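You operate a simulated robot arm through the tools that you are given. There is no shell and no other tool. Be economical: measure what you need, move in short steps, check, and stop when the job is done.

Carry out the task below with a simulated two-armed robot. There is one attempt and no reset: what you move stays moved.

JOB
Unlock the extruder, start the pump, set speed 4, then start the screws.
Fine: heat stays off; no push is refused.

It is judged by the outcome, as a careful person would: the job done as asked, and still so three seconds after it is handed in. It fails if anything else is knocked over, pushed out of place, dropped, spilled or broken.

ROBOT AND FRAMES
Two 6-joint arms with fingered hands on one trunk that stands fixed in place. Base frame: the origin is at the foot of the trunk, x ahead of it, y to its left, z up. Lengths are in m, angles in rad, forces in N, time in s.
The left shoulder is at [0.07, 0.191, 1.344], the right one opposite. With the tool pointing down near the work surface each hand reaches from about 0.46 to 0.9 m from the base axis, measured 20 degrees to its own side. Payload 4.7 kg a hand.
The tool frame of a hand sits at the grasp point between the pads (the TCP): z along the fingers, y along the line on which they close. The tips reach 0.036 m beyond it. The gripper opens to 0.12 m. The gripper's body begins 0.042 m behind the TCP. The gripper is a hand of 5 fingers: y runs from the thumb to the fingers, the wrist lies at [-0.018, -0.113, -0.198] in the tool frame, and closing takes about 1.5 s.
Orientation is told as [roll, pitch, yaw] about the base's x, y, z axes, in that order, counted from this pose: with the fingers straight down and the wrist toward the robot, the tool's x, y and z point along [0, 1, 0], [1, 0, 0] and [0, 0, -1] of the base frame.

CONTROLS
- The arms move only by the tool arm_command. It takes "left_targets", "right_targets" or both (then of equal length, played together; a hand with none holds still); each is a list of rows, each a list of 7 numbers: the shift along the tool's x, y, z in m, then the turn, a rotation vector about the tool's x, y, z in rad, then the finger opening in m, from 0 to 0.12. In form: [[x, y, z, ax, ay, az, fingers], ...]. A call has 1 to 20 rows; each row shifts and turns the commanded pose from where the row before left it, along the tool's axes as they then stand. Rows are played at 5 a second. More than 0.05 m and 0.15 rad between two rows, or a gripper value outside its range, and nothing of the call is played. A pose out of reach is approached as far as the arm can. The call stops where the force on the tool passes 90 N (or 10 N more than at its start, if that is more) or the arm is blocked; 0.2 s more then pass. The fingers move at their own pace (about 0.045 m/s each) and stop on an object; they squeeze with about 26 N. The grip force told is the motor's: it shows also when the fingers shut on nothing. Time passes only in rows, and 0.2 s behind the last, so rows that do not move let the fingers close. The reply holds the time, the measured pose of the TCP, the force on the tool along the base axes, the opening and the grip force, in the units named above and with some noise, with the torque about the TCP (base axes, N m) and any sound that the robot's microphone picked up.
- Cameras (640 x 400 px; columns grow to the right, rows downward): "scene" is now at [0.1258, 0.0439, 1.5978]; the picture's right is [0.45, -0.89, 0.00], its down [-0.30, -0.15, -0.94] and it looks along [0.84, 0.42, -0.34] (base axes); focal length 214 px, centre (320, 200). "left" rides on the left gripper at [-0.072, -0.091, -0.143] in its tool frame; the picture's right is [-0.80, -0.28, 0.53], its down [0.53, -0.73, 0.42] and it looks along [0.27, 0.62, 0.74] (tool axes); focal length 234 px, centre (320, 200). "right" rides on the right gripper at [0.073, -0.091, -0.143] in its tool frame; the picture's right is [-0.80, 0.28, -0.53], its down [-0.53, -0.73, 0.42] and it looks along [-0.27, 0.62, 0.74] (tool axes); focal length 234 px, centre (320, 200). There is no depth. A picture from a camera that has moved, and an enlarged one, comes with that camera's place and axes in the base frame and with its lens. The place of the scene camera against the robot may be out by one fixed shift of up to 0.012 m in any direction.
- capture(camera): a new picture of that camera. It takes no simulated time.
- move_column(by): slides the trunk up (or, below 0, down) by that many m; the arms and the scene camera ride with it, the base frame stays. It gives what a move gives, with no picture.
- hand_shape(shape, hand): the hand has 5 fingers and takes this shape, open, in about a second: jaw (thumb against the fingers, like two jaws); tri (thumb and two fingers); tip (a fingertip pinch); poke (one finger out to press); point (the index stretched); flat (the hand flat); cup (the hand cupped); fist (a fist). The gripper value then closes the fingers along that shape, each until it touches; the sizes above hold for jaw. It gives what a move gives, with no picture.
- turn_head(pan, tilt): turns the head with the scene camera to pan (to the left, within 1.501 rad either way) and tilt (down, from -0.506 to 1.204), counted from straight ahead of the robot. It gives what a move gives.
- close_up(camera, box): a new picture of the part [left, top, right, bottom] of that camera's present view, enlarged. It takes no simulated time.
- hand_in(): hands the job in; it is judged then, once.

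Work in short steps. Places have to be worked out from the pictures, the camera data and where the tool is seen: move nearer, look again, correct. Check each grasp and each placing, and mend what went wrong. You have 120 turns and 74 pictures in all, those below and enlarged ones among them. Open the grippers and draw the arms clear of the work before you hand the job in, unless the task says otherwise; then end with one line.

The tools are called after "Request:" by a JSON object that holds its "fn" and its "kwargs". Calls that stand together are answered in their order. arm_command: Moves the arms, as the interface text tells. Its arguments: {"type":"object","properties":{"left_targets":{"type":"array"},"right_targets":{"type":"array"}},"required":[]} The other tools are called the same way: move_column (by) slides the trunk up or down; hand_shape (shape, hand) gives the hand a shape; turn_head (pan, tilt) turns the head that bears the scene camera; capture (camera) takes a picture; close_up (camera, box) takes an enlarged picture of a part of a camera's view; hand_in () hands the job in.

At the start:

```text
time: 0.0
left_eef_pos: [0.3883, 0.4355, 1.6084]
left_tool_rot: [-0.001, -0.001, 0.001]
left_wrist_force: [-0.1, -0.7, 1.5]
left_moment: [0.01, 0.0, -0.01]
left_finger_gap: 0.1193
left_grip_force: 0.1
left_shape: jaw
right_eef_pos: [0.7161, 0.0985, 1.6092]
right_tool_rot: [0.0, -0.001, -0.001]
right_wrist_force: [0.1, 0.0, 0.4]
right_moment: [0.0, -0.01, -0.04]
right_finger_gap: 0.1196
right_grip_force: 0.1
right_shape: jaw
trunk travel left (down, up): [-0.82, 0.12]
head pan, tilt: [0.466, 0.346]
```

scene: 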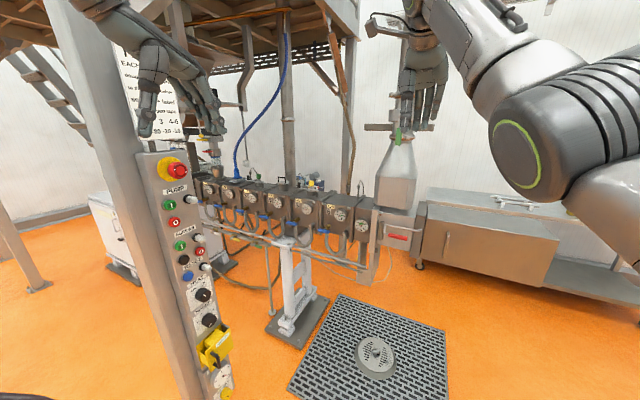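
right: 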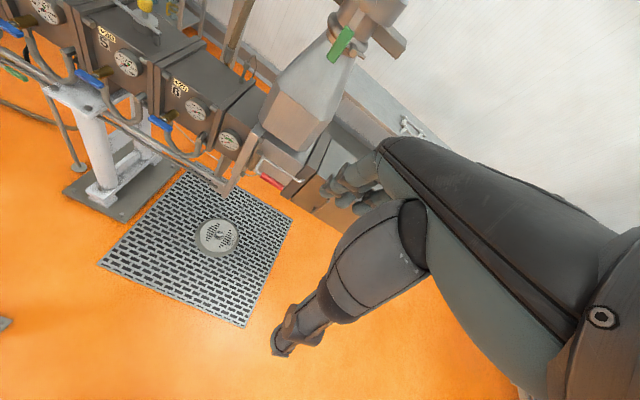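
left: 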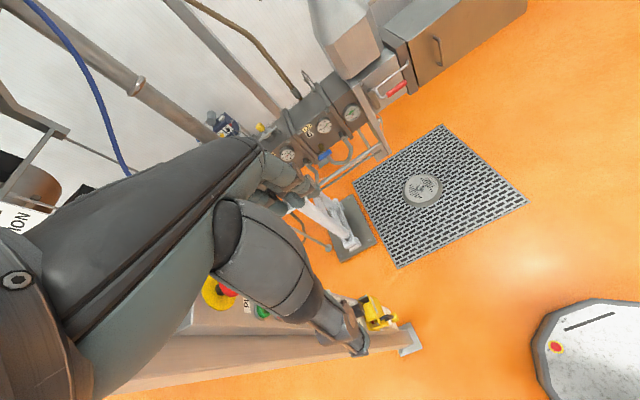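

The scene shows a control column on the left with an e-stop, buttons, knobs and a yellow lockout; a sign is behind it. I enlarge the panel and the sign to read them.

Request:
{"fn": "close_up", "kwargs": {"camera": "scene", "box": [130, 140, 250, 270]}}

Request:
{"fn": "close_up", "kwargs": {"camera": "scene", "box": [150, 265, 260, 400]}}

Request:
{"fn": "close_up", "kwargs": {"camera": "scene", "box": [100, 30, 220, 150]}}

```text
3.08 times, centred on (190, 205) of scene
camera zoom: at [0.1258, 0.0439, 1.5978], right [0.45, -0.89, 0.0], down [-0.3, -0.15, -0.94], along [0.84, 0.42, -0.34], focal length 660 px, centre (720, 185)
```

zoom: 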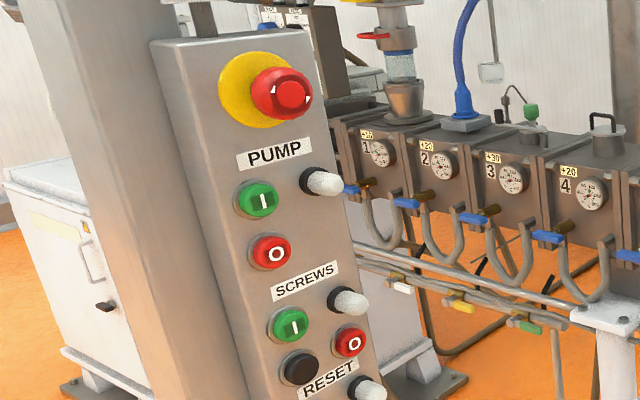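

```text
2.96 times, centred on (205, 332) of scene
camera zoom: at [0.1258, 0.0439, 1.5978], right [0.45, -0.89, 0.0], down [-0.3, -0.15, -0.94], along [0.84, 0.42, -0.34], focal length 636 px, centre (661, -193)
```

zoom: 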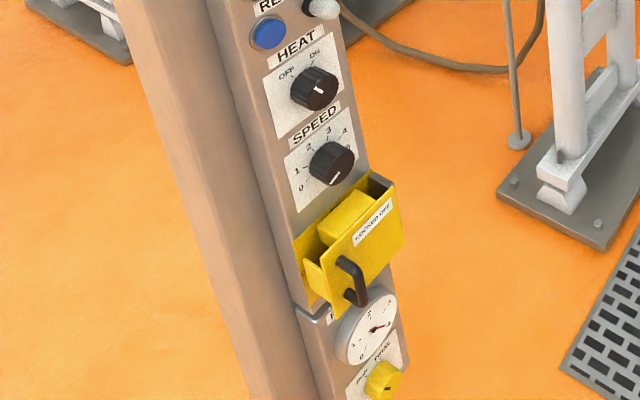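

```text
3.33 times, centred on (160, 90) of scene
camera zoom: at [0.1258, 0.0439, 1.5978], right [0.45, -0.89, 0.0], down [-0.3, -0.15, -0.94], along [0.84, 0.42, -0.34], focal length 715 px, centre (853, 567)
```

zoom: 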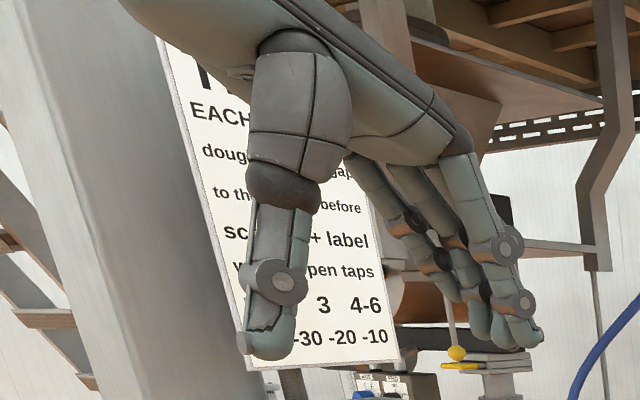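

The panel is at about (0.49, 0.69), z 0.65–1.5, facing roughly −y. I turn the head to it for a better look, and move the left hand toward −y so the sign becomes readable.

Request:
{"fn": "arm_command", "kwargs": {"left_targets": [[-0.04, 0, 0, 0, 0, 0, 0.12], [-0.04, 0, 0, 0, 0, 0, 0.12], [-0.04, 0, 0, 0, 0, 0, 0.12], [-0.04, 0, 0, 0, 0, 0, 0.12]]}}

Request:
{"fn": "turn_head", "kwargs": {"pan": 0.9, "tilt": 0.5}}

Request:
{"fn": "capture", "kwargs": {"camera": "scene"}}

Request:
{"fn": "capture", "kwargs": {"camera": "left"}}

```text
time: 1.0
left_eef_pos: [0.3497, 0.362, 1.5528]
left_tool_rot: [-0.002, -0.001, -0.002]
left_wrist_force: [-0.2, -0.3, -0.1]
left_moment: [-0.01, 0.01, 0.0]
left_finger_gap: 0.1198
left_grip_force: 0.1
left_shape: jaw
left hand out of reach, approached as far as the arm can: row 1, 2, 3, 4
right_eef_pos: [0.7173, 0.0975, 1.6094]
right_tool_rot: [0.0, 0.001, 0.001]
right_wrist_force: [1.0, -0.6, -0.4]
right_moment: [0.04, -0.01, 0.02]
right_finger_gap: 0.1197
right_grip_force: 0.1
right_shape: jaw
trunk travel left (down, up): [-0.82, 0.12]
head pan, tilt: [0.466, 0.346]
```

```text
time: 1.9
left_eef_pos: [0.3495, 0.3629, 1.5541]
left_tool_rot: [0.0, -0.002, -0.001]
left_wrist_force: [-0.6, -0.5, 0.5]
left_moment: [0.02, -0.02, 0.01]
left_finger_gap: 0.1195
left_grip_force: 0.1
left_shape: jaw
right_eef_pos: [0.716, 0.0985, 1.6088]
right_tool_rot: [-0.002, 0.0, 0.001]
right_wrist_force: [-0.2, -0.7, 0.7]
right_moment: [-0.01, 0.03, -0.02]
right_finger_gap: 0.1195
right_grip_force: 0.0
right_shape: jaw
trunk travel left (down, up): [-0.82, 0.12]
head pan, tilt: [0.901, 0.499]
```

```text
67 pictures are left
camera scene: at [0.0992, 0.0734, 1.5836], right [0.78, -0.62, 0.0], down [-0.3, -0.37, -0.88], along [0.55, 0.69, -0.48], focal length 214 px, centre (320, 200)
```

scene: 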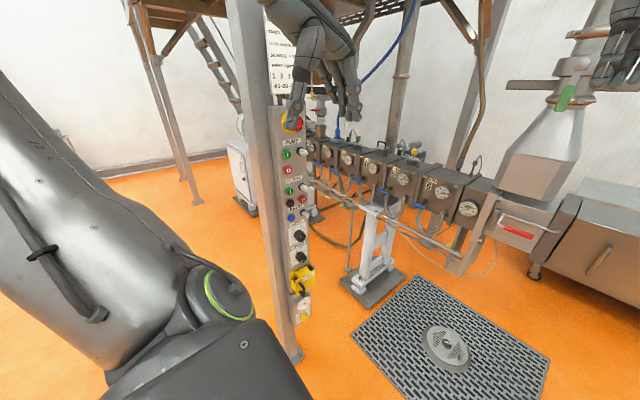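

```text
66 pictures are left
camera left: at [0.2585, 0.2894, 1.6964], right [-0.28, -0.8, -0.52], down [-0.73, 0.53, -0.43], along [0.62, 0.26, -0.74], focal length 234 px, centre (320, 200)
```

left: 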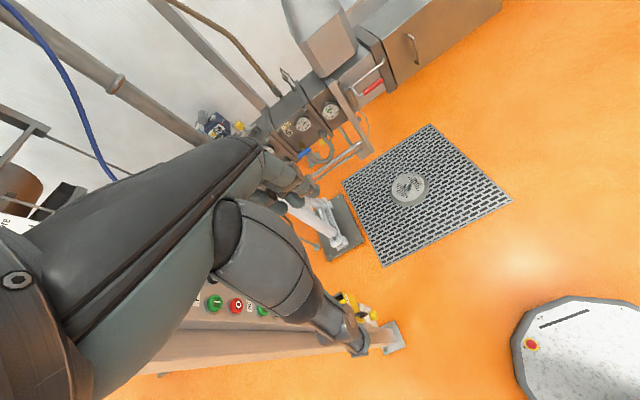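

The hand still hides the e-stop, but the panel is better seen from here. I enlarge it in two parts.

Request:
{"fn": "close_up", "kwargs": {"camera": "scene", "box": [255, 110, 345, 225]}}

Request:
{"fn": "close_up", "kwargs": {"camera": "scene", "box": [265, 220, 345, 330]}}

Request:
{"fn": "close_up", "kwargs": {"camera": "scene", "box": [255, 0, 315, 110]}}

```text
3.48 times, centred on (300, 168) of scene
camera zoom: at [0.0992, 0.0734, 1.5836], right [0.78, -0.62, 0.0], down [-0.3, -0.37, -0.88], along [0.55, 0.69, -0.48], focal length 746 px, centre (390, 313)
```

zoom: 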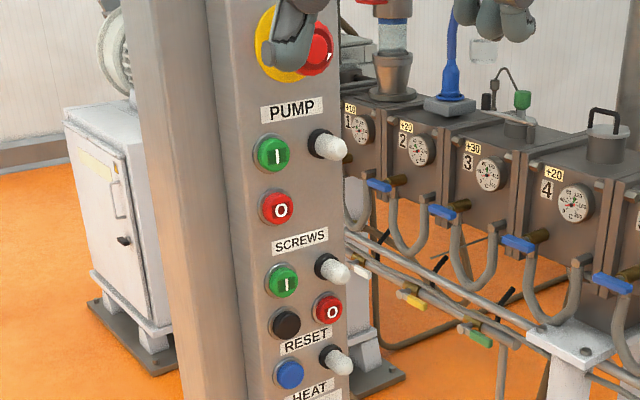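

```text
3.64 times, centred on (305, 275) of scene
camera zoom: at [0.0992, 0.0734, 1.5836], right [0.78, -0.62, 0.0], down [-0.3, -0.37, -0.88], along [0.55, 0.69, -0.48], focal length 780 px, centre (374, -73)
```

zoom: 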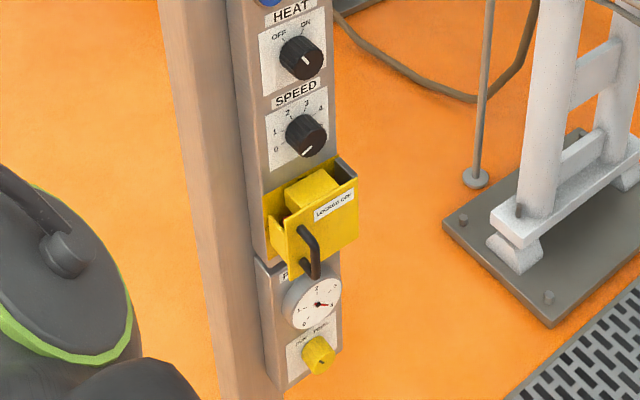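

```text
3.64 times, centred on (285, 55) of scene
camera zoom: at [0.0992, 0.0734, 1.5836], right [0.78, -0.62, 0.0], down [-0.3, -0.37, -0.88], along [0.55, 0.69, -0.48], focal length 780 px, centre (447, 727)
```

zoom: 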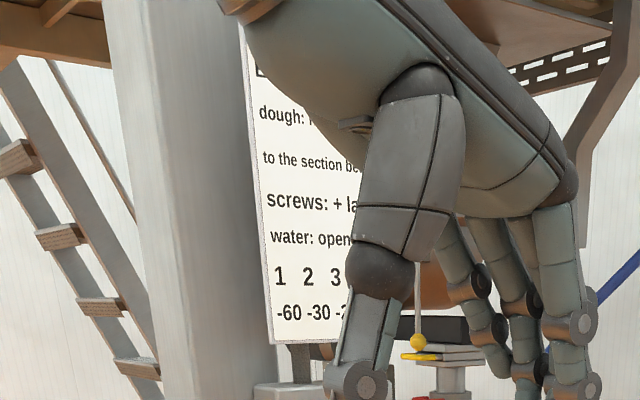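

The sign is about zone temperatures and not this job, so the lamps and the lock matter here. I bring the left hand down in front of the panel for a closer look at the lock.

Request:
{"fn": "arm_command", "kwargs": {"left_targets": [[0.01, 0.01, 0.045, 0, 0, 0, 0.12], [0.01, 0.01, 0.045, 0, 0, 0, 0.12], [0.01, 0.01, 0.045, 0, 0, 0, 0.12], [0.01, 0.01, 0.045, 0, 0, 0, 0.12], [0.01, 0.01, 0.045, 0, 0, 0, 0.12], [0.01, 0.01, 0.045, 0, 0, 0, 0.12], [0.01, 0.01, 0.045, 0, 0, 0, 0.12], [0.0, 0.0, 0.045, 0, 0, 0, 0.12]]}}

Request:
{"fn": "capture", "kwargs": {"camera": "scene"}}

```text
time: 3.7
left_eef_pos: [0.4467, 0.4204, 1.1962]
left_tool_rot: [-0.004, 0.003, -0.001]
left_wrist_force: [-0.2, 0.6, 0.1]
left_moment: [-0.05, 0.03, -0.04]
left_finger_gap: 0.1202
left_grip_force: 0.1
left_shape: jaw
left hand out of reach, approached as far as the arm can: row 3, 4, 5, 8
right_eef_pos: [0.7199, 0.105, 1.6064]
right_tool_rot: [-0.004, 0.004, 0.002]
right_wrist_force: [0.4, 0.5, 0.1]
right_moment: [-0.07, 0.03, 0.01]
right_finger_gap: 0.1197
right_grip_force: 0.0
right_shape: jaw
trunk travel left (down, up): [-0.82, 0.12]
head pan, tilt: [0.901, 0.499]
```

```text
62 pictures are left
camera scene: at [0.103, 0.0794, 1.5831], right [0.78, -0.62, 0.0], down [-0.3, -0.38, -0.88], along [0.54, 0.69, -0.48], focal length 214 px, centre (320, 200)
```

scene: 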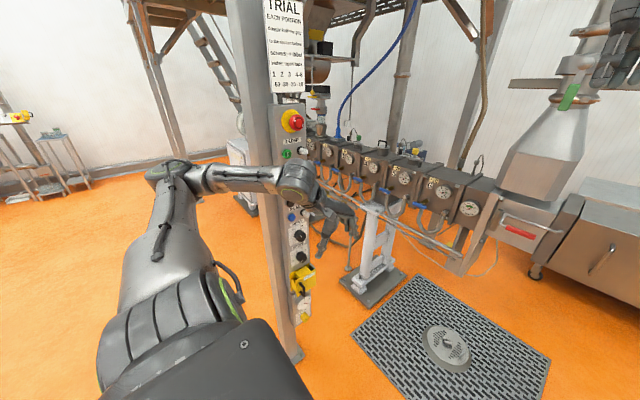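

The sign is now visible; I read it and the e-stop.

Request:
{"fn": "close_up", "kwargs": {"camera": "scene", "box": [255, 0, 325, 140]}}

Request:
{"fn": "close_up", "kwargs": {"camera": "scene", "box": [280, 250, 330, 330]}}

Request:
{"fn": "capture", "kwargs": {"camera": "left"}}

```text
2.86 times, centred on (290, 70) of scene
camera zoom: at [0.103, 0.0794, 1.5831], right [0.78, -0.62, 0.0], down [-0.3, -0.38, -0.88], along [0.54, 0.69, -0.48], focal length 613 px, centre (406, 571)
```

zoom: 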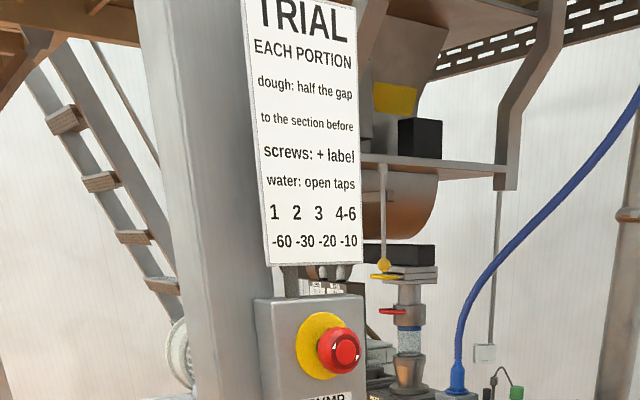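

```text
5.00 times, centred on (305, 290) of scene
camera zoom: at [0.103, 0.0794, 1.5831], right [0.78, -0.62, 0.0], down [-0.3, -0.38, -0.88], along [0.54, 0.69, -0.48], focal length 1072 px, centre (395, -250)
```

zoom: 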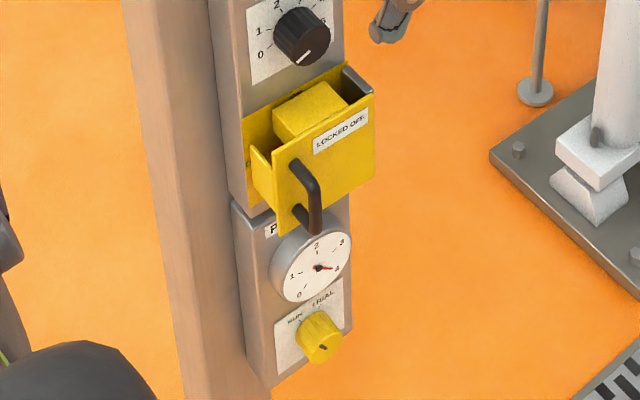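

```text
59 pictures are left
camera left: at [0.3561, 0.3475, 1.3405], right [-0.28, -0.81, -0.52], down [-0.73, 0.53, -0.42], along [0.62, 0.26, -0.74], focal length 234 px, centre (320, 200)
```

left: 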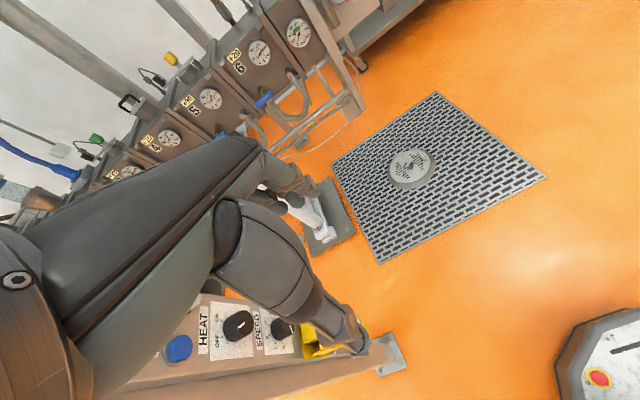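

The lock is a yellow sliding or lifting piece with a black handle. I lower the hand to z≈0.85, then turn it to face the panel (+y) for a closer view with its camera.

Request:
{"fn": "arm_command", "kwargs": {"left_targets": [[0.005, 0, 0.045, 0, 0, 0, 0.12], [0.005, 0, 0.045, 0, 0, 0, 0.12], [0.005, 0, 0.045, 0, 0, 0, 0.12], [0.005, 0, 0.045, 0, 0, 0, 0.12], [0.005, 0, 0.045, 0, 0, 0, 0.12], [0.005, 0, 0.045, 0, 0, 0, 0.12], [0.005, 0, 0.045, 0, 0, 0, 0.12]]}}

Request:
{"fn": "arm_command", "kwargs": {"left_targets": [[0, 0, 0, 0, 0.1428, 0, 0.12], [0, 0, 0, 0, 0.1428, 0, 0.12], [0, 0, 0, 0, 0.1428, 0, 0.12], [0, 0, 0, 0, 0.1428, 0, 0.12], [0, 0, 0, 0, 0.1428, 0, 0.12], [0, 0, 0, 0, 0.1428, 0, 0.12], [0, 0, 0, 0, 0.1428, 0, 0.12], [0, 0, 0, 0, 0.1428, 0, 0.12], [0, 0, 0, 0, 0.1428, 0, 0.12], [0, 0, 0, 0, 0.1428, 0, 0.12], [0, 0, 0, 0, 0.1428, 0, 0.12]]}}

Request:
{"fn": "capture", "kwargs": {"camera": "left"}}

Request:
{"fn": "capture", "kwargs": {"camera": "scene"}}

```text
time: 5.3
left_eef_pos: [0.4427, 0.4484, 0.8876]
left_tool_rot: [0.001, 0.0, 0.001]
left_wrist_force: [0.3, 0.2, -0.8]
left_moment: [0.06, -0.02, 0.05]
left_finger_gap: 0.12
left_grip_force: 0.0
left_shape: jaw
right_eef_pos: [0.7166, 0.0983, 1.6085]
right_tool_rot: [0.001, 0.0, -0.001]
right_wrist_force: [0.0, 0.6, 0.1]
right_moment: [0.03, -0.01, 0.0]
right_finger_gap: 0.1196
right_grip_force: 0.1
right_shape: jaw
trunk travel left (down, up): [-0.82, 0.12]
head pan, tilt: [0.901, 0.499]
```

```text
time: 7.7
left_eef_pos: [0.4424, 0.4494, 0.885]
left_tool_rot: [1.568, 0.0, -0.002]
left_wrist_force: [0.4, -0.2, 0.3]
left_moment: [0.0, -0.01, 0.01]
left_finger_gap: 0.12
left_grip_force: 0.0
left_shape: jaw
right_eef_pos: [0.7162, 0.0976, 1.6094]
right_tool_rot: [-0.002, -0.001, 0.0]
right_wrist_force: [0.4, 0.0, 0.8]
right_moment: [0.0, 0.03, 0.0]
right_finger_gap: 0.1197
right_grip_force: 0.1
right_shape: jaw
trunk travel left (down, up): [-0.82, 0.12]
head pan, tilt: [0.901, 0.499]
```

```text
58 pictures are left
camera left: at [0.3511, 0.3055, 0.8135], right [-0.28, 0.53, -0.8], down [-0.73, 0.43, 0.53], along [0.62, 0.74, 0.27], focal length 234 px, centre (320, 200)
```

left: 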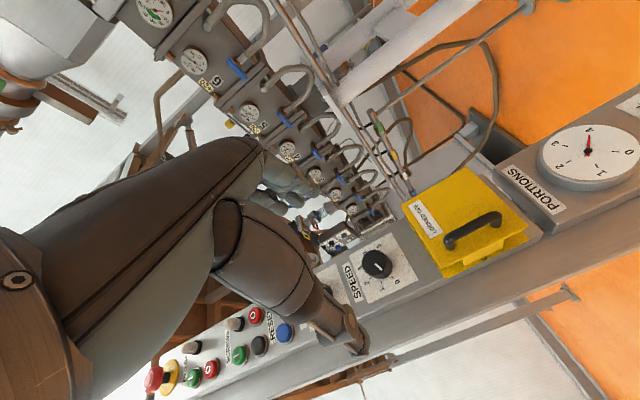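

```text
57 pictures are left
camera scene: at [0.0993, 0.0733, 1.5836], right [0.78, -0.62, 0.0], down [-0.3, -0.38, -0.88], along [0.55, 0.69, -0.48], focal length 214 px, centre (320, 200)
```

scene: 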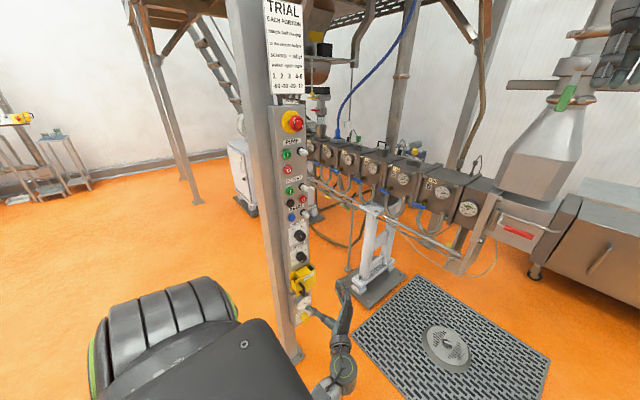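

Good view of the lock, with handle ends at about (450,241) and (496,217) in the left picture. I enlarge both it and the scene view of it.

Request:
{"fn": "close_up", "kwargs": {"camera": "left", "box": [340, 150, 560, 300]}}

Request:
{"fn": "close_up", "kwargs": {"camera": "scene", "box": [270, 220, 340, 330]}}

```text
2.67 times, centred on (450, 225) of left
camera zoom: at [0.3511, 0.3055, 0.8135], right [-0.28, 0.53, -0.8], down [-0.73, 0.43, 0.53], along [0.62, 0.74, 0.27], focal length 624 px, centre (-27, 133)
```

zoom: 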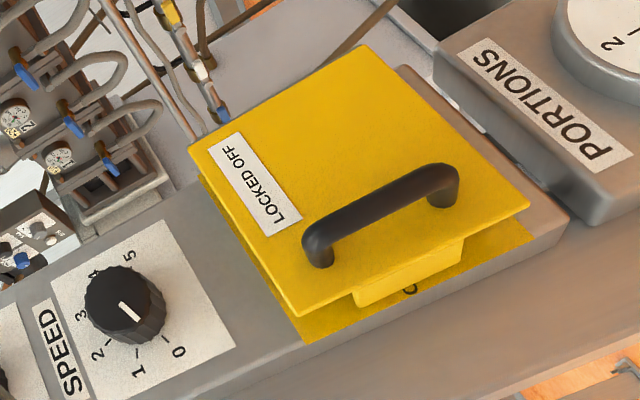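

```text
3.64 times, centred on (305, 275) of scene
camera zoom: at [0.0993, 0.0733, 1.5836], right [0.78, -0.62, 0.0], down [-0.3, -0.38, -0.88], along [0.55, 0.69, -0.48], focal length 780 px, centre (374, -73)
```

zoom: 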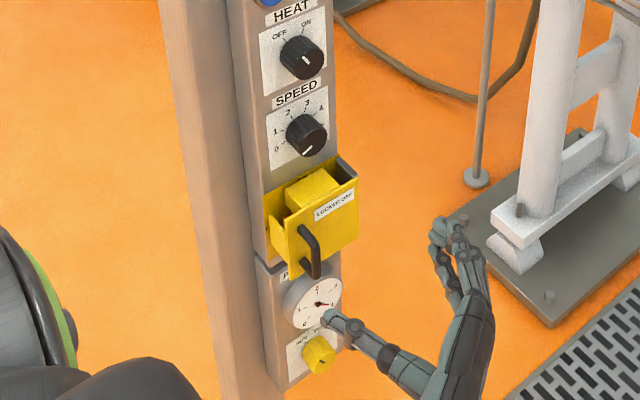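

I need to understand the lock's mechanism, so I enlarge it more from both cameras.

Request:
{"fn": "close_up", "kwargs": {"camera": "scene", "box": [286, 256, 322, 304]}}

Request:
{"fn": "close_up", "kwargs": {"camera": "left", "box": [425, 200, 545, 290]}}

```text
8.33 times, centred on (304, 280) of scene
camera zoom: at [0.0993, 0.0733, 1.5836], right [0.78, -0.62, 0.0], down [-0.3, -0.38, -0.88], along [0.55, 0.69, -0.48], focal length 1787 px, centre (453, -467)
```

zoom: 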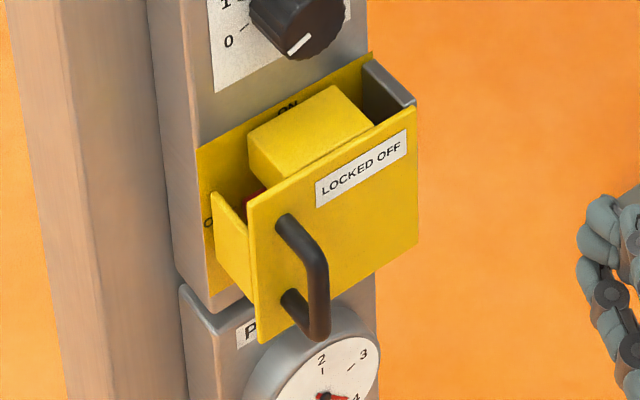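

```text
4.44 times, centred on (485, 245) of left
camera zoom: at [0.3511, 0.3055, 0.8135], right [-0.28, 0.53, -0.8], down [-0.73, 0.43, 0.53], along [0.62, 0.74, 0.27], focal length 1041 px, centre (-413, 0)
```

zoom: 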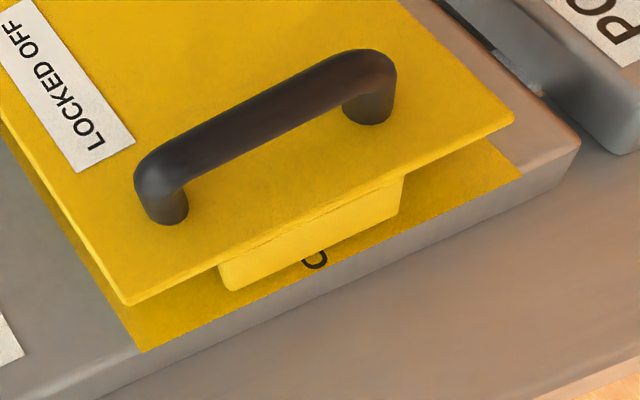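

It's a hinged cover (hinge on the +x side) over a rotary ON/OFF isolator; the block on the cover's inside stops the switch turning. The handle bar is vertical at about x 0.452, y 0.625, z 0.73–0.79. I move the open left hand in front of it first.

Request:
{"fn": "arm_command", "kwargs": {"left_targets": [[-0.042, 0.003, 0.02, 0, 0, 0, 0.12], [-0.042, 0.003, 0.025, 0, 0, 0, 0.12], [-0.041, 0.004, 0.03, 0, 0, 0, 0.12], [0, 0, 0, 0, 0, 0, 0.12]]}}

Request:
{"fn": "capture", "kwargs": {"camera": "left"}}

Request:
{"fn": "close_up", "kwargs": {"camera": "scene", "box": [260, 230, 360, 330]}}

```text
refused: row 3 steps farther than a row can; nothing moved
```

```text
52 pictures are left
camera left: at [0.3511, 0.3055, 0.8135], right [-0.28, 0.53, -0.8], down [-0.73, 0.43, 0.53], along [0.62, 0.74, 0.27], focal length 234 px, centre (320, 200)
```

left: 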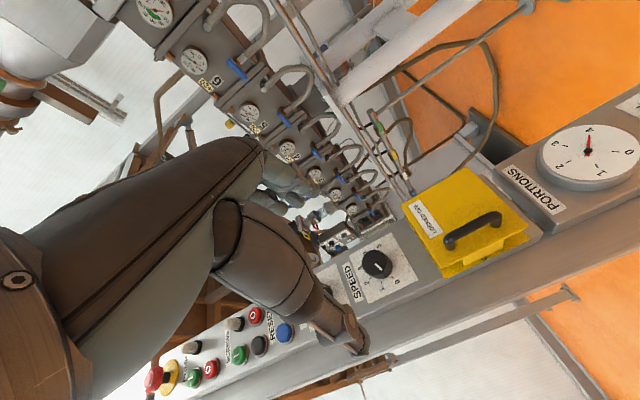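

```text
4.00 times, centred on (310, 280) of scene
camera zoom: at [0.0993, 0.0733, 1.5836], right [0.78, -0.62, 0.0], down [-0.3, -0.38, -0.88], along [0.55, 0.69, -0.48], focal length 858 px, centre (360, -120)
```

zoom: 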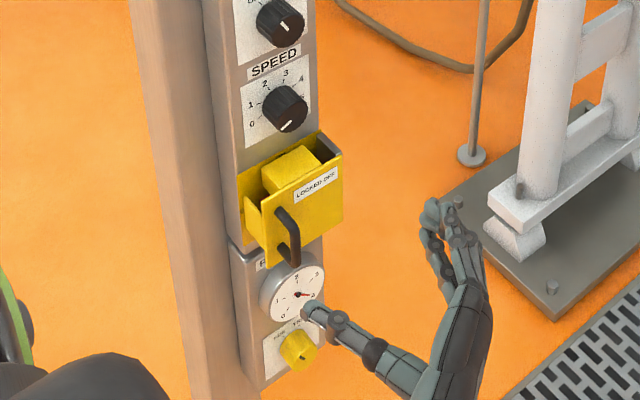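

That step was over 0.05 m; I repeat it with smaller rows.

Request:
{"fn": "arm_command", "kwargs": {"left_targets": [[-0.031, 0.002, 0.018, 0, 0, 0, 0.12], [-0.031, 0.002, 0.018, 0, 0, 0, 0.12], [-0.031, 0.003, 0.018, 0, 0, 0, 0.12], [-0.031, 0.003, 0.018, 0, 0, 0, 0.12], [0, 0, 0, 0, 0, 0, 0.12]]}}

```text
time: 8.9
left_eef_pos: [0.4521, 0.5226, 0.761]
left_tool_rot: [1.57, 0.0, 0.001]
left_wrist_force: [-0.4, 0.1, -0.5]
left_moment: [-0.01, 0.01, 0.04]
left_finger_gap: 0.1199
left_grip_force: 0.0
left_shape: jaw
right_eef_pos: [0.7159, 0.0973, 1.6094]
right_tool_rot: [0.001, -0.001, 0.001]
right_wrist_force: [-0.4, 0.1, -0.1]
right_moment: [-0.01, 0.0, 0.0]
right_finger_gap: 0.1197
right_grip_force: 0.0
right_shape: jaw
trunk travel left (down, up): [-0.82, 0.12]
head pan, tilt: [0.901, 0.499]
```

The hand is at (0.452, 0.523, 0.761). I check its alignment with the handle.

Request:
{"fn": "capture", "kwargs": {"camera": "left"}}

Request:
{"fn": "close_up", "kwargs": {"camera": "scene", "box": [260, 240, 340, 310]}}

```text
50 pictures are left
camera left: at [0.36, 0.3785, 0.6884], right [-0.28, 0.53, -0.8], down [-0.73, 0.42, 0.53], along [0.62, 0.74, 0.27], focal length 234 px, centre (320, 200)
```

left: 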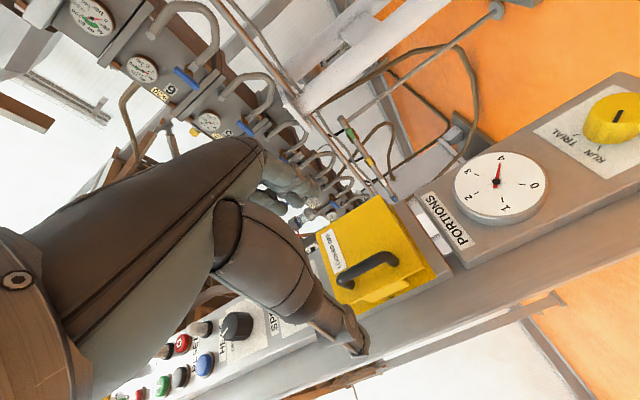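

```text
5.71 times, centred on (300, 275) of scene
camera zoom: at [0.0989, 0.0727, 1.5836], right [0.78, -0.62, 0.0], down [-0.3, -0.37, -0.88], along [0.55, 0.69, -0.48], focal length 1226 px, centre (434, -229)
```

zoom: 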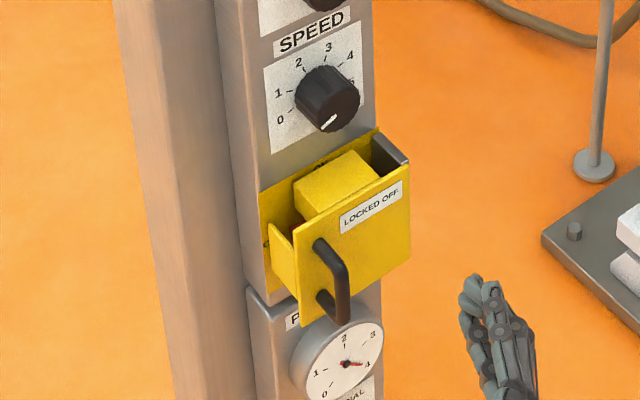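

The handle is at x≈0.449, z 0.725–0.783, straddled by thumb (x≈0.385) and fingers. I advance about 0.085 m and close.

Request:
{"fn": "arm_command", "kwargs": {"left_targets": [[-0.003, -0.001, 0.03, 0, 0, 0, 0.12], [-0.003, -0.001, 0.03, 0, 0, 0, 0.12], [0, 0, 0.025, 0, 0, 0, 0.12], [0, 0, 0, 0, 0, 0, 0.0], [0, 0, 0, 0, 0, 0, 0.0], [0, 0, 0, 0, 0, 0, 0.0], [0, 0, 0, 0, 0, 0, 0.0], [0, 0, 0, 0, 0, 0, 0.0], [0, 0, 0, 0, 0, 0, 0.0], [0, 0, 0, 0, 0, 0, 0.0], [0, 0, 0, 0, 0, 0, 0.0]]}}

Request:
{"fn": "capture", "kwargs": {"camera": "left"}}

Request:
{"fn": "close_up", "kwargs": {"camera": "scene", "box": [260, 240, 340, 310]}}

```text
time: 11.3
left_eef_pos: [0.4505, 0.6076, 0.7541]
left_tool_rot: [1.571, -0.001, 0.001]
left_wrist_force: [1.8, 0.7, 0.9]
left_moment: [0.05, 0.11, -0.04]
left_finger_gap: 0.0009
left_grip_force: 26.5
left_shape: jaw
right_eef_pos: [0.7165, 0.0982, 1.6088]
right_tool_rot: [0.0, 0.0, 0.001]
right_wrist_force: [0.6, -0.6, 0.8]
right_moment: [-0.02, 0.02, -0.02]
right_finger_gap: 0.1199
right_grip_force: 0.0
right_shape: jaw
trunk travel left (down, up): [-0.82, 0.12]
head pan, tilt: [0.901, 0.499]
```

```text
48 pictures are left
camera left: at [0.358, 0.464, 0.6824], right [-0.28, 0.53, -0.8], down [-0.73, 0.43, 0.53], along [0.62, 0.74, 0.27], focal length 234 px, centre (320, 200)
```

left: 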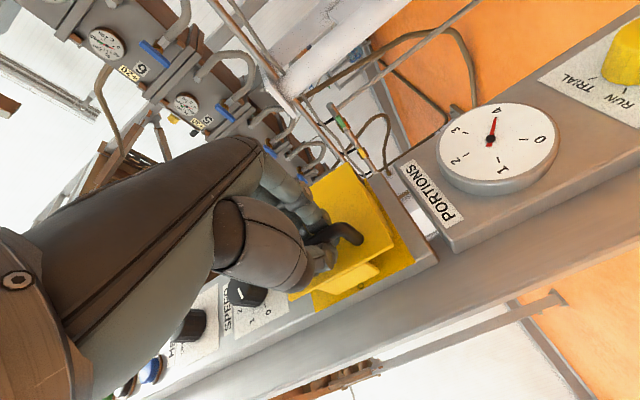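

```text
5.71 times, centred on (300, 275) of scene
camera zoom: at [0.0995, 0.0735, 1.5835], right [0.78, -0.62, 0.0], down [-0.3, -0.38, -0.88], along [0.55, 0.69, -0.48], focal length 1226 px, centre (434, -229)
```

zoom: 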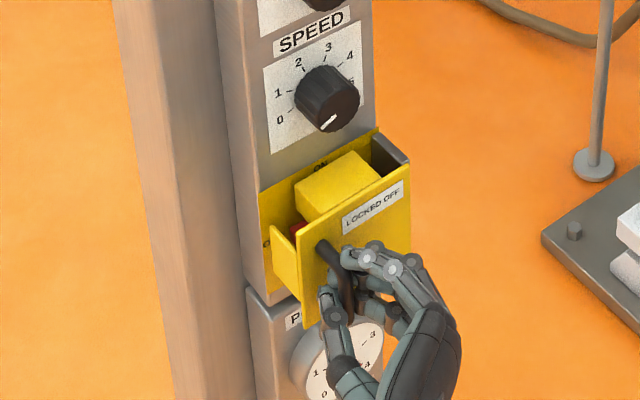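

The fingers are around the handle's upper part. I pull gently along the hinge arc (−y, slightly +x), keeping the grip and turning the hand slightly.

Request:
{"fn": "arm_command", "kwargs": {"left_targets": [[0, 0.003, -0.008, 0, 0, 0, 0], [0, 0.004, -0.008, 0.0, 0, 0, 0], [0, 0.005, -0.009, 0, 0, 0, 0], [0, 0.006, -0.008, 0, 0, 0, 0], [0, 0, 0, 0, 0, 0, 0]]}}

Request:
{"fn": "close_up", "kwargs": {"camera": "scene", "box": [260, 240, 340, 310]}}

```text
time: 12.5
left_eef_pos: [0.4694, 0.5784, 0.7546]
left_tool_rot: [1.571, 0.001, -0.002]
left_wrist_force: [29.6, 48.1, 3.2]
left_moment: [-0.14, 0.06, 0.19]
left_finger_gap: 0.0004
left_grip_force: 26.0
left_shape: jaw
right_eef_pos: [0.7196, 0.1045, 1.6072]
right_tool_rot: [-0.006, 0.002, 0.0]
right_wrist_force: [-0.4, -0.2, 0.3]
right_moment: [0.03, 0.04, -0.01]
right_finger_gap: 0.1198
right_grip_force: 0.0
right_shape: jaw
trunk travel left (down, up): [-0.82, 0.12]
head pan, tilt: [0.901, 0.499]
```

```text
5.71 times, centred on (300, 275) of scene
camera zoom: at [0.103, 0.0802, 1.5831], right [0.78, -0.62, 0.0], down [-0.3, -0.38, -0.88], along [0.54, 0.69, -0.48], focal length 1226 px, centre (434, -229)
```

zoom: 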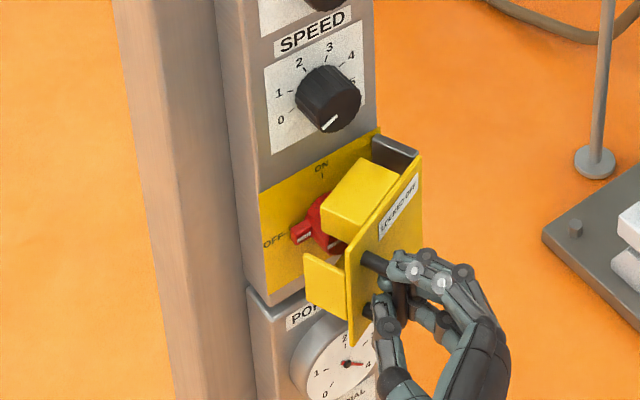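

The door is swinging open, revealing the red switch at OFF. Forces say to move more toward +x; I follow the arc and rotate the hand a little about vertical.

Request:
{"fn": "arm_command", "kwargs": {"left_targets": [[0, 0.008, -0.002, 0.05, 0, 0, 0], [0, 0.009, -0.004, 0.08, 0, 0, 0], [0, 0.009, -0.004, 0.08, 0, 0, 0], [0, 0.009, -0.003, 0.08, 0, 0, 0], [0, 0.01, -0.001, 0.08, 0, 0, 0], [0, 0, 0, 0, 0, 0, 0]]}}

Request:
{"fn": "close_up", "kwargs": {"camera": "scene", "box": [260, 240, 340, 310]}}

```text
time: 13.9
left_eef_pos: [0.5129, 0.5653, 0.7531]
left_tool_rot: [1.568, 0.003, 0.371]
left_wrist_force: [0.8, 4.6, 3.5]
left_moment: [0.04, 0.02, 0.0]
left_finger_gap: 0.0016
left_grip_force: 26.0
left_shape: jaw
right_eef_pos: [0.716, 0.0979, 1.6093]
right_tool_rot: [-0.001, -0.001, 0.0]
right_wrist_force: [-0.5, 0.2, 0.3]
right_moment: [0.0, -0.01, 0.0]
right_finger_gap: 0.1197
right_grip_force: 0.1
right_shape: jaw
trunk travel left (down, up): [-0.82, 0.12]
head pan, tilt: [0.901, 0.499]
```

```text
5.71 times, centred on (300, 275) of scene
camera zoom: at [0.0983, 0.0735, 1.5835], right [0.78, -0.62, 0.0], down [-0.3, -0.38, -0.88], along [0.55, 0.69, -0.48], focal length 1226 px, centre (434, -229)
```

zoom: 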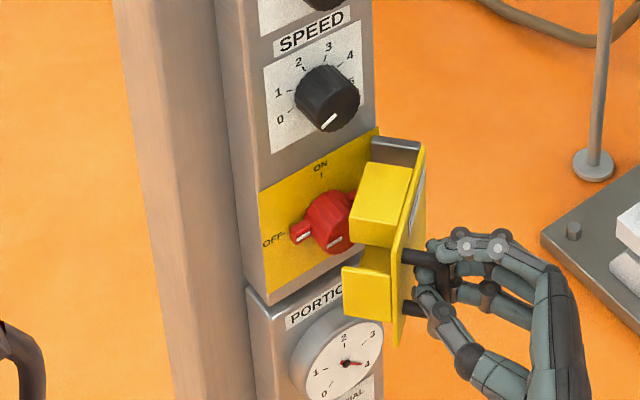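

The door is ~65° open with low force. I continue along the arc, turning the hand with it.

Request:
{"fn": "arm_command", "kwargs": {"left_targets": [[0, 0.008, -0.0067, 0.1, 0, 0, 0], [0, 0.0087, -0.007, 0.1, 0, 0, 0], [0, 0.0085, -0.007, 0.1, 0, 0, 0], [0, 0.0084, -0.0071, 0.1, 0, 0, 0], [0, 0.0077, -0.0065, 0.1, 0, 0, 0], [0, 0.0071, -0.0058, 0.1, 0, 0, 0], [0, 0.0074, -0.006, 0.1, 0, 0, 0], [0, 0, 0, 0, 0, 0, 0]]}}

Request:
{"fn": "close_up", "kwargs": {"camera": "scene", "box": [260, 230, 350, 310]}}

```text
time: 15.3
left_eef_pos: [0.518, 0.5562, 0.7737]
left_tool_rot: [1.554, 0.043, 0.918]
left_wrist_force: [10.3, 33.7, -65.8]
left_moment: [-1.89, -0.44, -0.51]
left_finger_gap: 0.003
left_grip_force: 26.6
left_shape: jaw
left hand out of reach, approached as far as the arm can: row 3, 4, 5, 6
right_eef_pos: [0.723, 0.1069, 1.6057]
right_tool_rot: [-0.006, 0.005, 0.0]
right_wrist_force: [-0.4, -1.0, -0.1]
right_moment: [0.08, -0.04, 0.03]
right_finger_gap: 0.1197
right_grip_force: 0.0
right_shape: jaw
trunk travel left (down, up): [-0.82, 0.12]
head pan, tilt: [0.901, 0.499]
stopped in row 6 (left hand): the force on the tool passed its limit at 96 N (the readings are from after the stop); the commanded pose is now the measured one
```

```text
5.00 times, centred on (305, 270) of scene
camera zoom: at [0.1071, 0.0813, 1.5824], right [0.78, -0.62, 0.0], down [-0.3, -0.38, -0.87], along [0.54, 0.69, -0.49], focal length 1072 px, centre (395, -150)
```

zoom: 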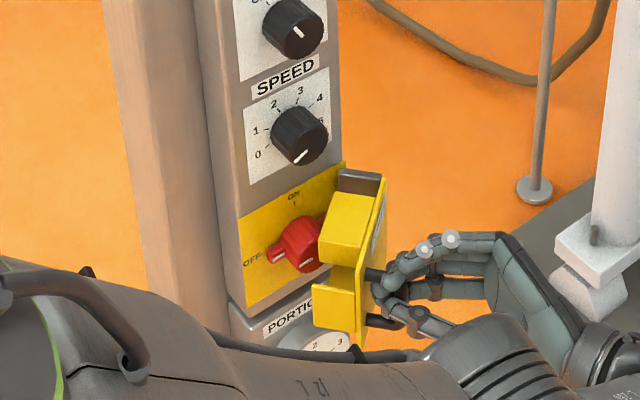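

The wrist ran out of reach there and strained upward. I open the fingers in place to release the handle.

Request:
{"fn": "arm_command", "kwargs": {"left_targets": [[0, 0, 0, 0, 0, 0, 0.06], [0, 0, 0, 0, 0, 0, 0.06], [0, 0, 0, 0, 0, 0, 0.06], [0, 0, 0, 0, 0, 0, 0.06], [0, 0, 0, 0, 0, 0, 0.06]]}}

Request:
{"fn": "capture", "kwargs": {"camera": "scene"}}

```text
time: 16.5
left_eef_pos: [0.5174, 0.5499, 0.7763]
left_tool_rot: [1.557, 0.038, 0.923]
left_wrist_force: [-4.0, -17.0, -51.6]
left_moment: [-2.0, -0.15, 0.24]
left_finger_gap: 0.0575
left_grip_force: 0.0
left_shape: jaw
right_eef_pos: [0.7203, 0.1013, 1.6059]
right_tool_rot: [-0.003, 0.003, 0.0]
right_wrist_force: [0.0, 0.5, 0.1]
right_moment: [-0.02, 0.02, 0.02]
right_finger_gap: 0.1196
right_grip_force: 0.0
right_shape: jaw
trunk travel left (down, up): [-0.82, 0.12]
head pan, tilt: [0.901, 0.499]
```

```text
43 pictures are left
camera scene: at [0.1054, 0.0769, 1.5828], right [0.78, -0.62, 0.0], down [-0.3, -0.38, -0.88], along [0.54, 0.69, -0.48], focal length 214 px, centre (320, 200)
```

scene: 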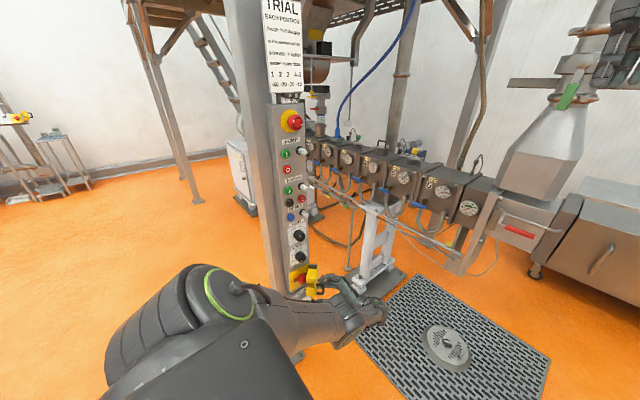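

There's still −52 N in z: a finger inside the handle is pushing up on its top arm. I move the hand down 2 cm.

Request:
{"fn": "arm_command", "kwargs": {"left_targets": [[-0.01, 0, 0, 0, 0, 0, 0.06], [-0.01, 0, 0, 0, 0, 0, 0.06], [0, 0, 0, 0, 0, 0, 0.07]]}}

```text
time: 17.3
left_eef_pos: [0.5065, 0.5489, 0.7737]
left_tool_rot: [1.557, 0.024, 0.923]
left_wrist_force: [-2.3, -5.6, -21.8]
left_moment: [-0.87, 0.0, 0.14]
left_finger_gap: 0.0671
left_grip_force: 0.2
left_shape: jaw
left hand out of reach, approached as far as the arm can: row 1, 2
right_eef_pos: [0.7176, 0.1001, 1.6087]
right_tool_rot: [-0.003, 0.0, 0.0]
right_wrist_force: [-0.1, 0.8, -0.1]
right_moment: [-0.01, 0.0, 0.0]
right_finger_gap: 0.1198
right_grip_force: 0.0
right_shape: jaw
trunk travel left (down, up): [-0.82, 0.12]
head pan, tilt: [0.901, 0.499]
```

The pose is at the reach limit; I turn the hand back some about vertical with fingers open around the bar.

Request:
{"fn": "arm_command", "kwargs": {"left_targets": [[-0.004, 0, 0, -0.1, 0, 0, 0.08], [-0.004, 0, 0, -0.1, 0, 0, 0.08], [-0.004, 0, 0, -0.1, 0, 0, 0.08], [-0.004, 0, 0, -0.1, 0, 0, 0.08], [0, 0, 0, 0, 0, 0, 0.08]]}}

Request:
{"fn": "close_up", "kwargs": {"camera": "scene", "box": [260, 230, 350, 310]}}

```text
time: 18.5
left_eef_pos: [0.5064, 0.5492, 0.7575]
left_tool_rot: [1.552, 0.015, 0.522]
left_wrist_force: [0.2, -0.1, 0.6]
left_moment: [0.01, -0.01, -0.02]
left_finger_gap: 0.0798
left_grip_force: 0.0
left_shape: jaw
right_eef_pos: [0.7164, 0.099, 1.6098]
right_tool_rot: [0.0, 0.001, 0.002]
right_wrist_force: [0.1, -0.6, -0.8]
right_moment: [-0.02, 0.0, 0.03]
right_finger_gap: 0.1196
right_grip_force: 0.1
right_shape: jaw
trunk travel left (down, up): [-0.82, 0.12]
head pan, tilt: [0.901, 0.499]
```

```text
5.00 times, centred on (305, 270) of scene
camera zoom: at [0.0999, 0.0733, 1.5835], right [0.78, -0.62, 0.0], down [-0.3, -0.38, -0.88], along [0.55, 0.69, -0.48], focal length 1072 px, centre (395, -150)
```

zoom: 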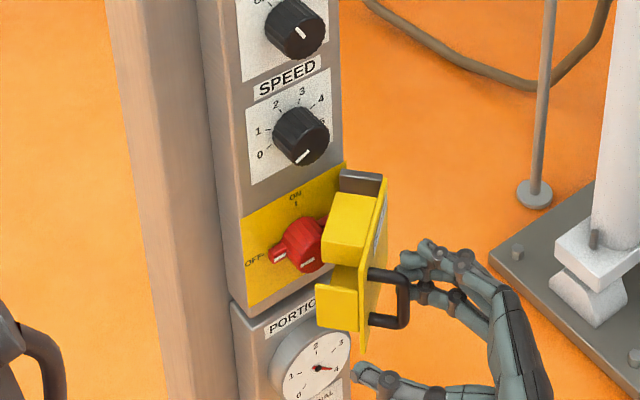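

The hand is free and the door stays ~65° open. I back out, straighten the hand, form a poking finger and move to the −x side so I can push the door further from inside.

Request:
{"fn": "arm_command", "kwargs": {"left_targets": [[0, 0, -0.04, 0, 0, 0, 0.1], [0, 0, -0.04, 0, 0, 0, 0.1], [0, -0.02, -0.02, -0.13, 0, 0, 0.1], [0, -0.02, 0, -0.13, 0, 0, 0.1], [0, -0.03, 0, -0.13, 0, 0, 0.1], [0, -0.03, 0, -0.13, 0, 0, 0.1], [0, -0.03, 0, 0, 0, 0, 0.1]]}}

Request:
{"fn": "hand_shape", "kwargs": {"hand": "left", "shape": "poke"}}

Request:
{"fn": "capture", "kwargs": {"camera": "left"}}

Request:
{"fn": "close_up", "kwargs": {"camera": "scene", "box": [240, 210, 360, 330]}}

```text
time: 20.1
left_eef_pos: [0.4294, 0.4339, 0.7616]
left_tool_rot: [1.548, 0.001, 0.0]
left_wrist_force: [-0.7, -1.1, -0.4]
left_moment: [-0.02, -0.01, 0.01]
left_finger_gap: 0.0995
left_grip_force: 0.0
left_shape: jaw
right_eef_pos: [0.7144, 0.0995, 1.6104]
right_tool_rot: [-0.001, -0.002, 0.001]
right_wrist_force: [0.1, 0.2, -0.1]
right_moment: [0.01, -0.02, -0.02]
right_finger_gap: 0.1195
right_grip_force: 0.1
right_shape: jaw
trunk travel left (down, up): [-0.82, 0.12]
head pan, tilt: [0.901, 0.499]
```

```text
time: 21.0
left_eef_pos: [0.4296, 0.4326, 0.7596]
left_tool_rot: [1.546, 0.004, 0.001]
left_wrist_force: [0.9, 0.4, 0.4]
left_moment: [0.02, 0.0, -0.01]
left_finger_gap: 0.0002
left_grip_force: 0.1
left_shape: poke
right_eef_pos: [0.7156, 0.0995, 1.6091]
right_tool_rot: [0.0, 0.001, 0.003]
right_wrist_force: [0.7, 0.2, 0.2]
right_moment: [0.0, 0.0, 0.01]
right_finger_gap: 0.1197
right_grip_force: 0.1
right_shape: jaw
trunk travel left (down, up): [-0.82, 0.12]
head pan, tilt: [0.901, 0.499]
```

```text
41 pictures are left
camera left: at [0.3382, 0.2872, 0.6919], right [-0.28, 0.5, -0.82], down [-0.73, 0.44, 0.52], along [0.62, 0.74, 0.25], focal length 234 px, centre (320, 200)
```

left: 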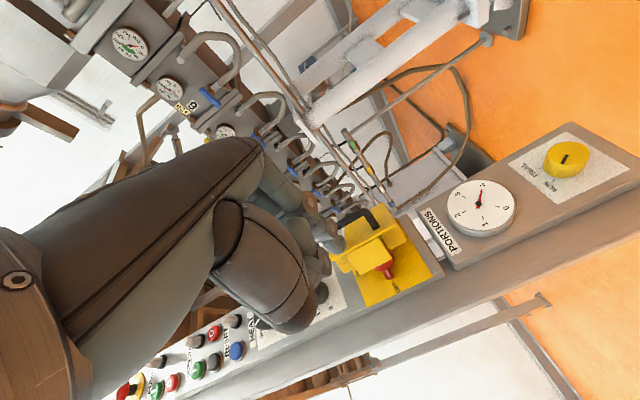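

```text
3.33 times, centred on (300, 270) of scene
camera zoom: at [0.0993, 0.0732, 1.5836], right [0.78, -0.62, 0.0], down [-0.3, -0.38, -0.88], along [0.55, 0.69, -0.48], focal length 715 px, centre (387, -33)
```

zoom: 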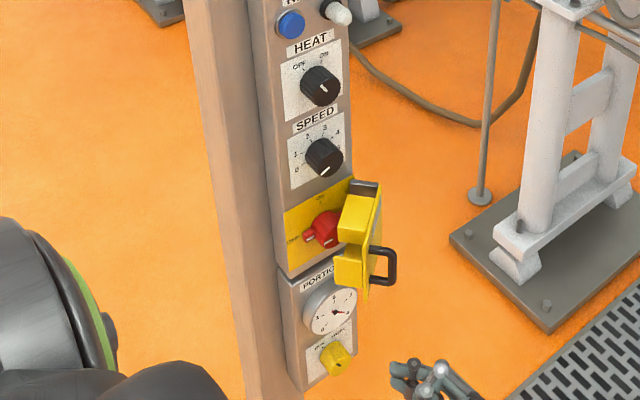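

The fingertip is ≈0.037 m beyond the TCP along the tool axis. The door's lip end is at about (0.46, 0.64), so I advance the finger beside it (tip about x 0.432, y 0.655, z 0.732), below the red switch, before sweeping to +x.

Request:
{"fn": "arm_command", "kwargs": {"left_targets": [[-0.005, -0.001, 0.045, 0, 0, 0, 0], [-0.005, -0.001, 0.045, 0, 0, 0, 0], [-0.005, -0.001, 0.04, 0, 0, 0, 0], [-0.004, -0.001, 0.035, 0, 0, 0, 0], [0, 0, 0.015, 0, 0, 0, 0]]}}

Request:
{"fn": "close_up", "kwargs": {"camera": "scene", "box": [250, 230, 350, 320]}}

Request:
{"fn": "capture", "kwargs": {"camera": "left"}}

```text
time: 22.2
left_eef_pos: [0.4256, 0.6129, 0.7371]
left_tool_rot: [1.545, 0.004, 0.001]
left_wrist_force: [-3.0, -2.7, -1.6]
left_moment: [0.04, 0.04, -0.04]
left_finger_gap: 0.0
left_grip_force: 0.0
left_shape: poke
right_eef_pos: [0.7151, 0.0978, 1.6095]
right_tool_rot: [0.0, -0.001, 0.002]
right_wrist_force: [-0.5, -0.2, 0.3]
right_moment: [0.02, -0.04, 0.02]
right_finger_gap: 0.1197
right_grip_force: 0.0
right_shape: jaw
trunk travel left (down, up): [-0.82, 0.12]
head pan, tilt: [0.901, 0.499]
```

```text
4.44 times, centred on (300, 275) of scene
camera zoom: at [0.0983, 0.0726, 1.5836], right [0.78, -0.62, 0.0], down [-0.3, -0.37, -0.88], along [0.55, 0.69, -0.48], focal length 953 px, centre (409, -133)
```

zoom: 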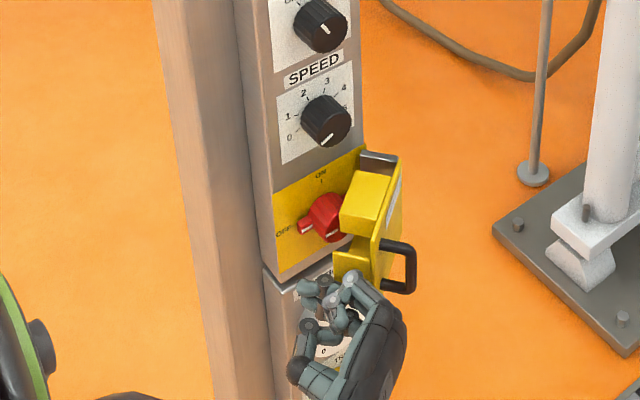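

```text
38 pictures are left
camera left: at [0.3341, 0.4672, 0.6684], right [-0.28, 0.5, -0.82], down [-0.73, 0.44, 0.52], along [0.62, 0.75, 0.24], focal length 234 px, centre (320, 200)
```

left: 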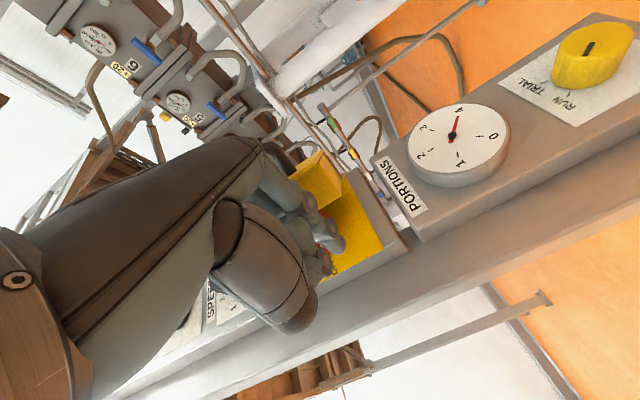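

The fingertip is just left of the lip end at about y 0.65, while the lip end is near y 0.66. I go 0.02 m deeper, then sweep toward +x.

Request:
{"fn": "arm_command", "kwargs": {"left_targets": [[0.004, 0, 0.01, 0, 0, 0, 0], [0, 0, 0.01, 0, 0, 0, 0], [0, 0.015, 0, 0, 0, 0, 0], [0, 0.015, 0, 0, 0, 0, 0], [0, 0.015, 0, 0, 0, 0, 0], [0, 0.015, 0, 0, 0, 0, 0]]}}

Request:
{"fn": "close_up", "kwargs": {"camera": "scene", "box": [250, 230, 350, 320]}}

```text
time: 23.1
left_eef_pos: [0.4314, 0.624, 0.7366]
left_tool_rot: [1.538, 0.016, 0.014]
left_wrist_force: [-50.4, -50.2, 15.8]
left_moment: [0.7, -1.4, -2.06]
left_finger_gap: 0.0001
left_grip_force: 0.0
left_shape: poke
right_eef_pos: [0.7096, 0.0881, 1.6143]
right_tool_rot: [0.006, -0.006, 0.0]
right_wrist_force: [0.0, -0.2, 0.0]
right_moment: [-0.04, -0.01, 0.06]
right_finger_gap: 0.1196
right_grip_force: 0.0
right_shape: jaw
trunk travel left (down, up): [-0.82, 0.12]
head pan, tilt: [0.901, 0.499]
stopped in row 4 (left hand): the force on the tool passed its limit at 95 N (the readings are from after the stop); the commanded pose is now the measured one
```

```text
4.44 times, centred on (300, 275) of scene
camera zoom: at [0.0916, 0.0633, 1.5851], right [0.78, -0.62, 0.0], down [-0.29, -0.37, -0.88], along [0.55, 0.69, -0.47], focal length 953 px, centre (409, -133)
```

zoom: 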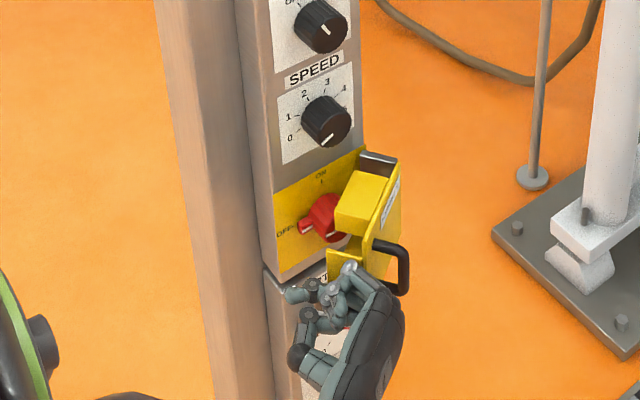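

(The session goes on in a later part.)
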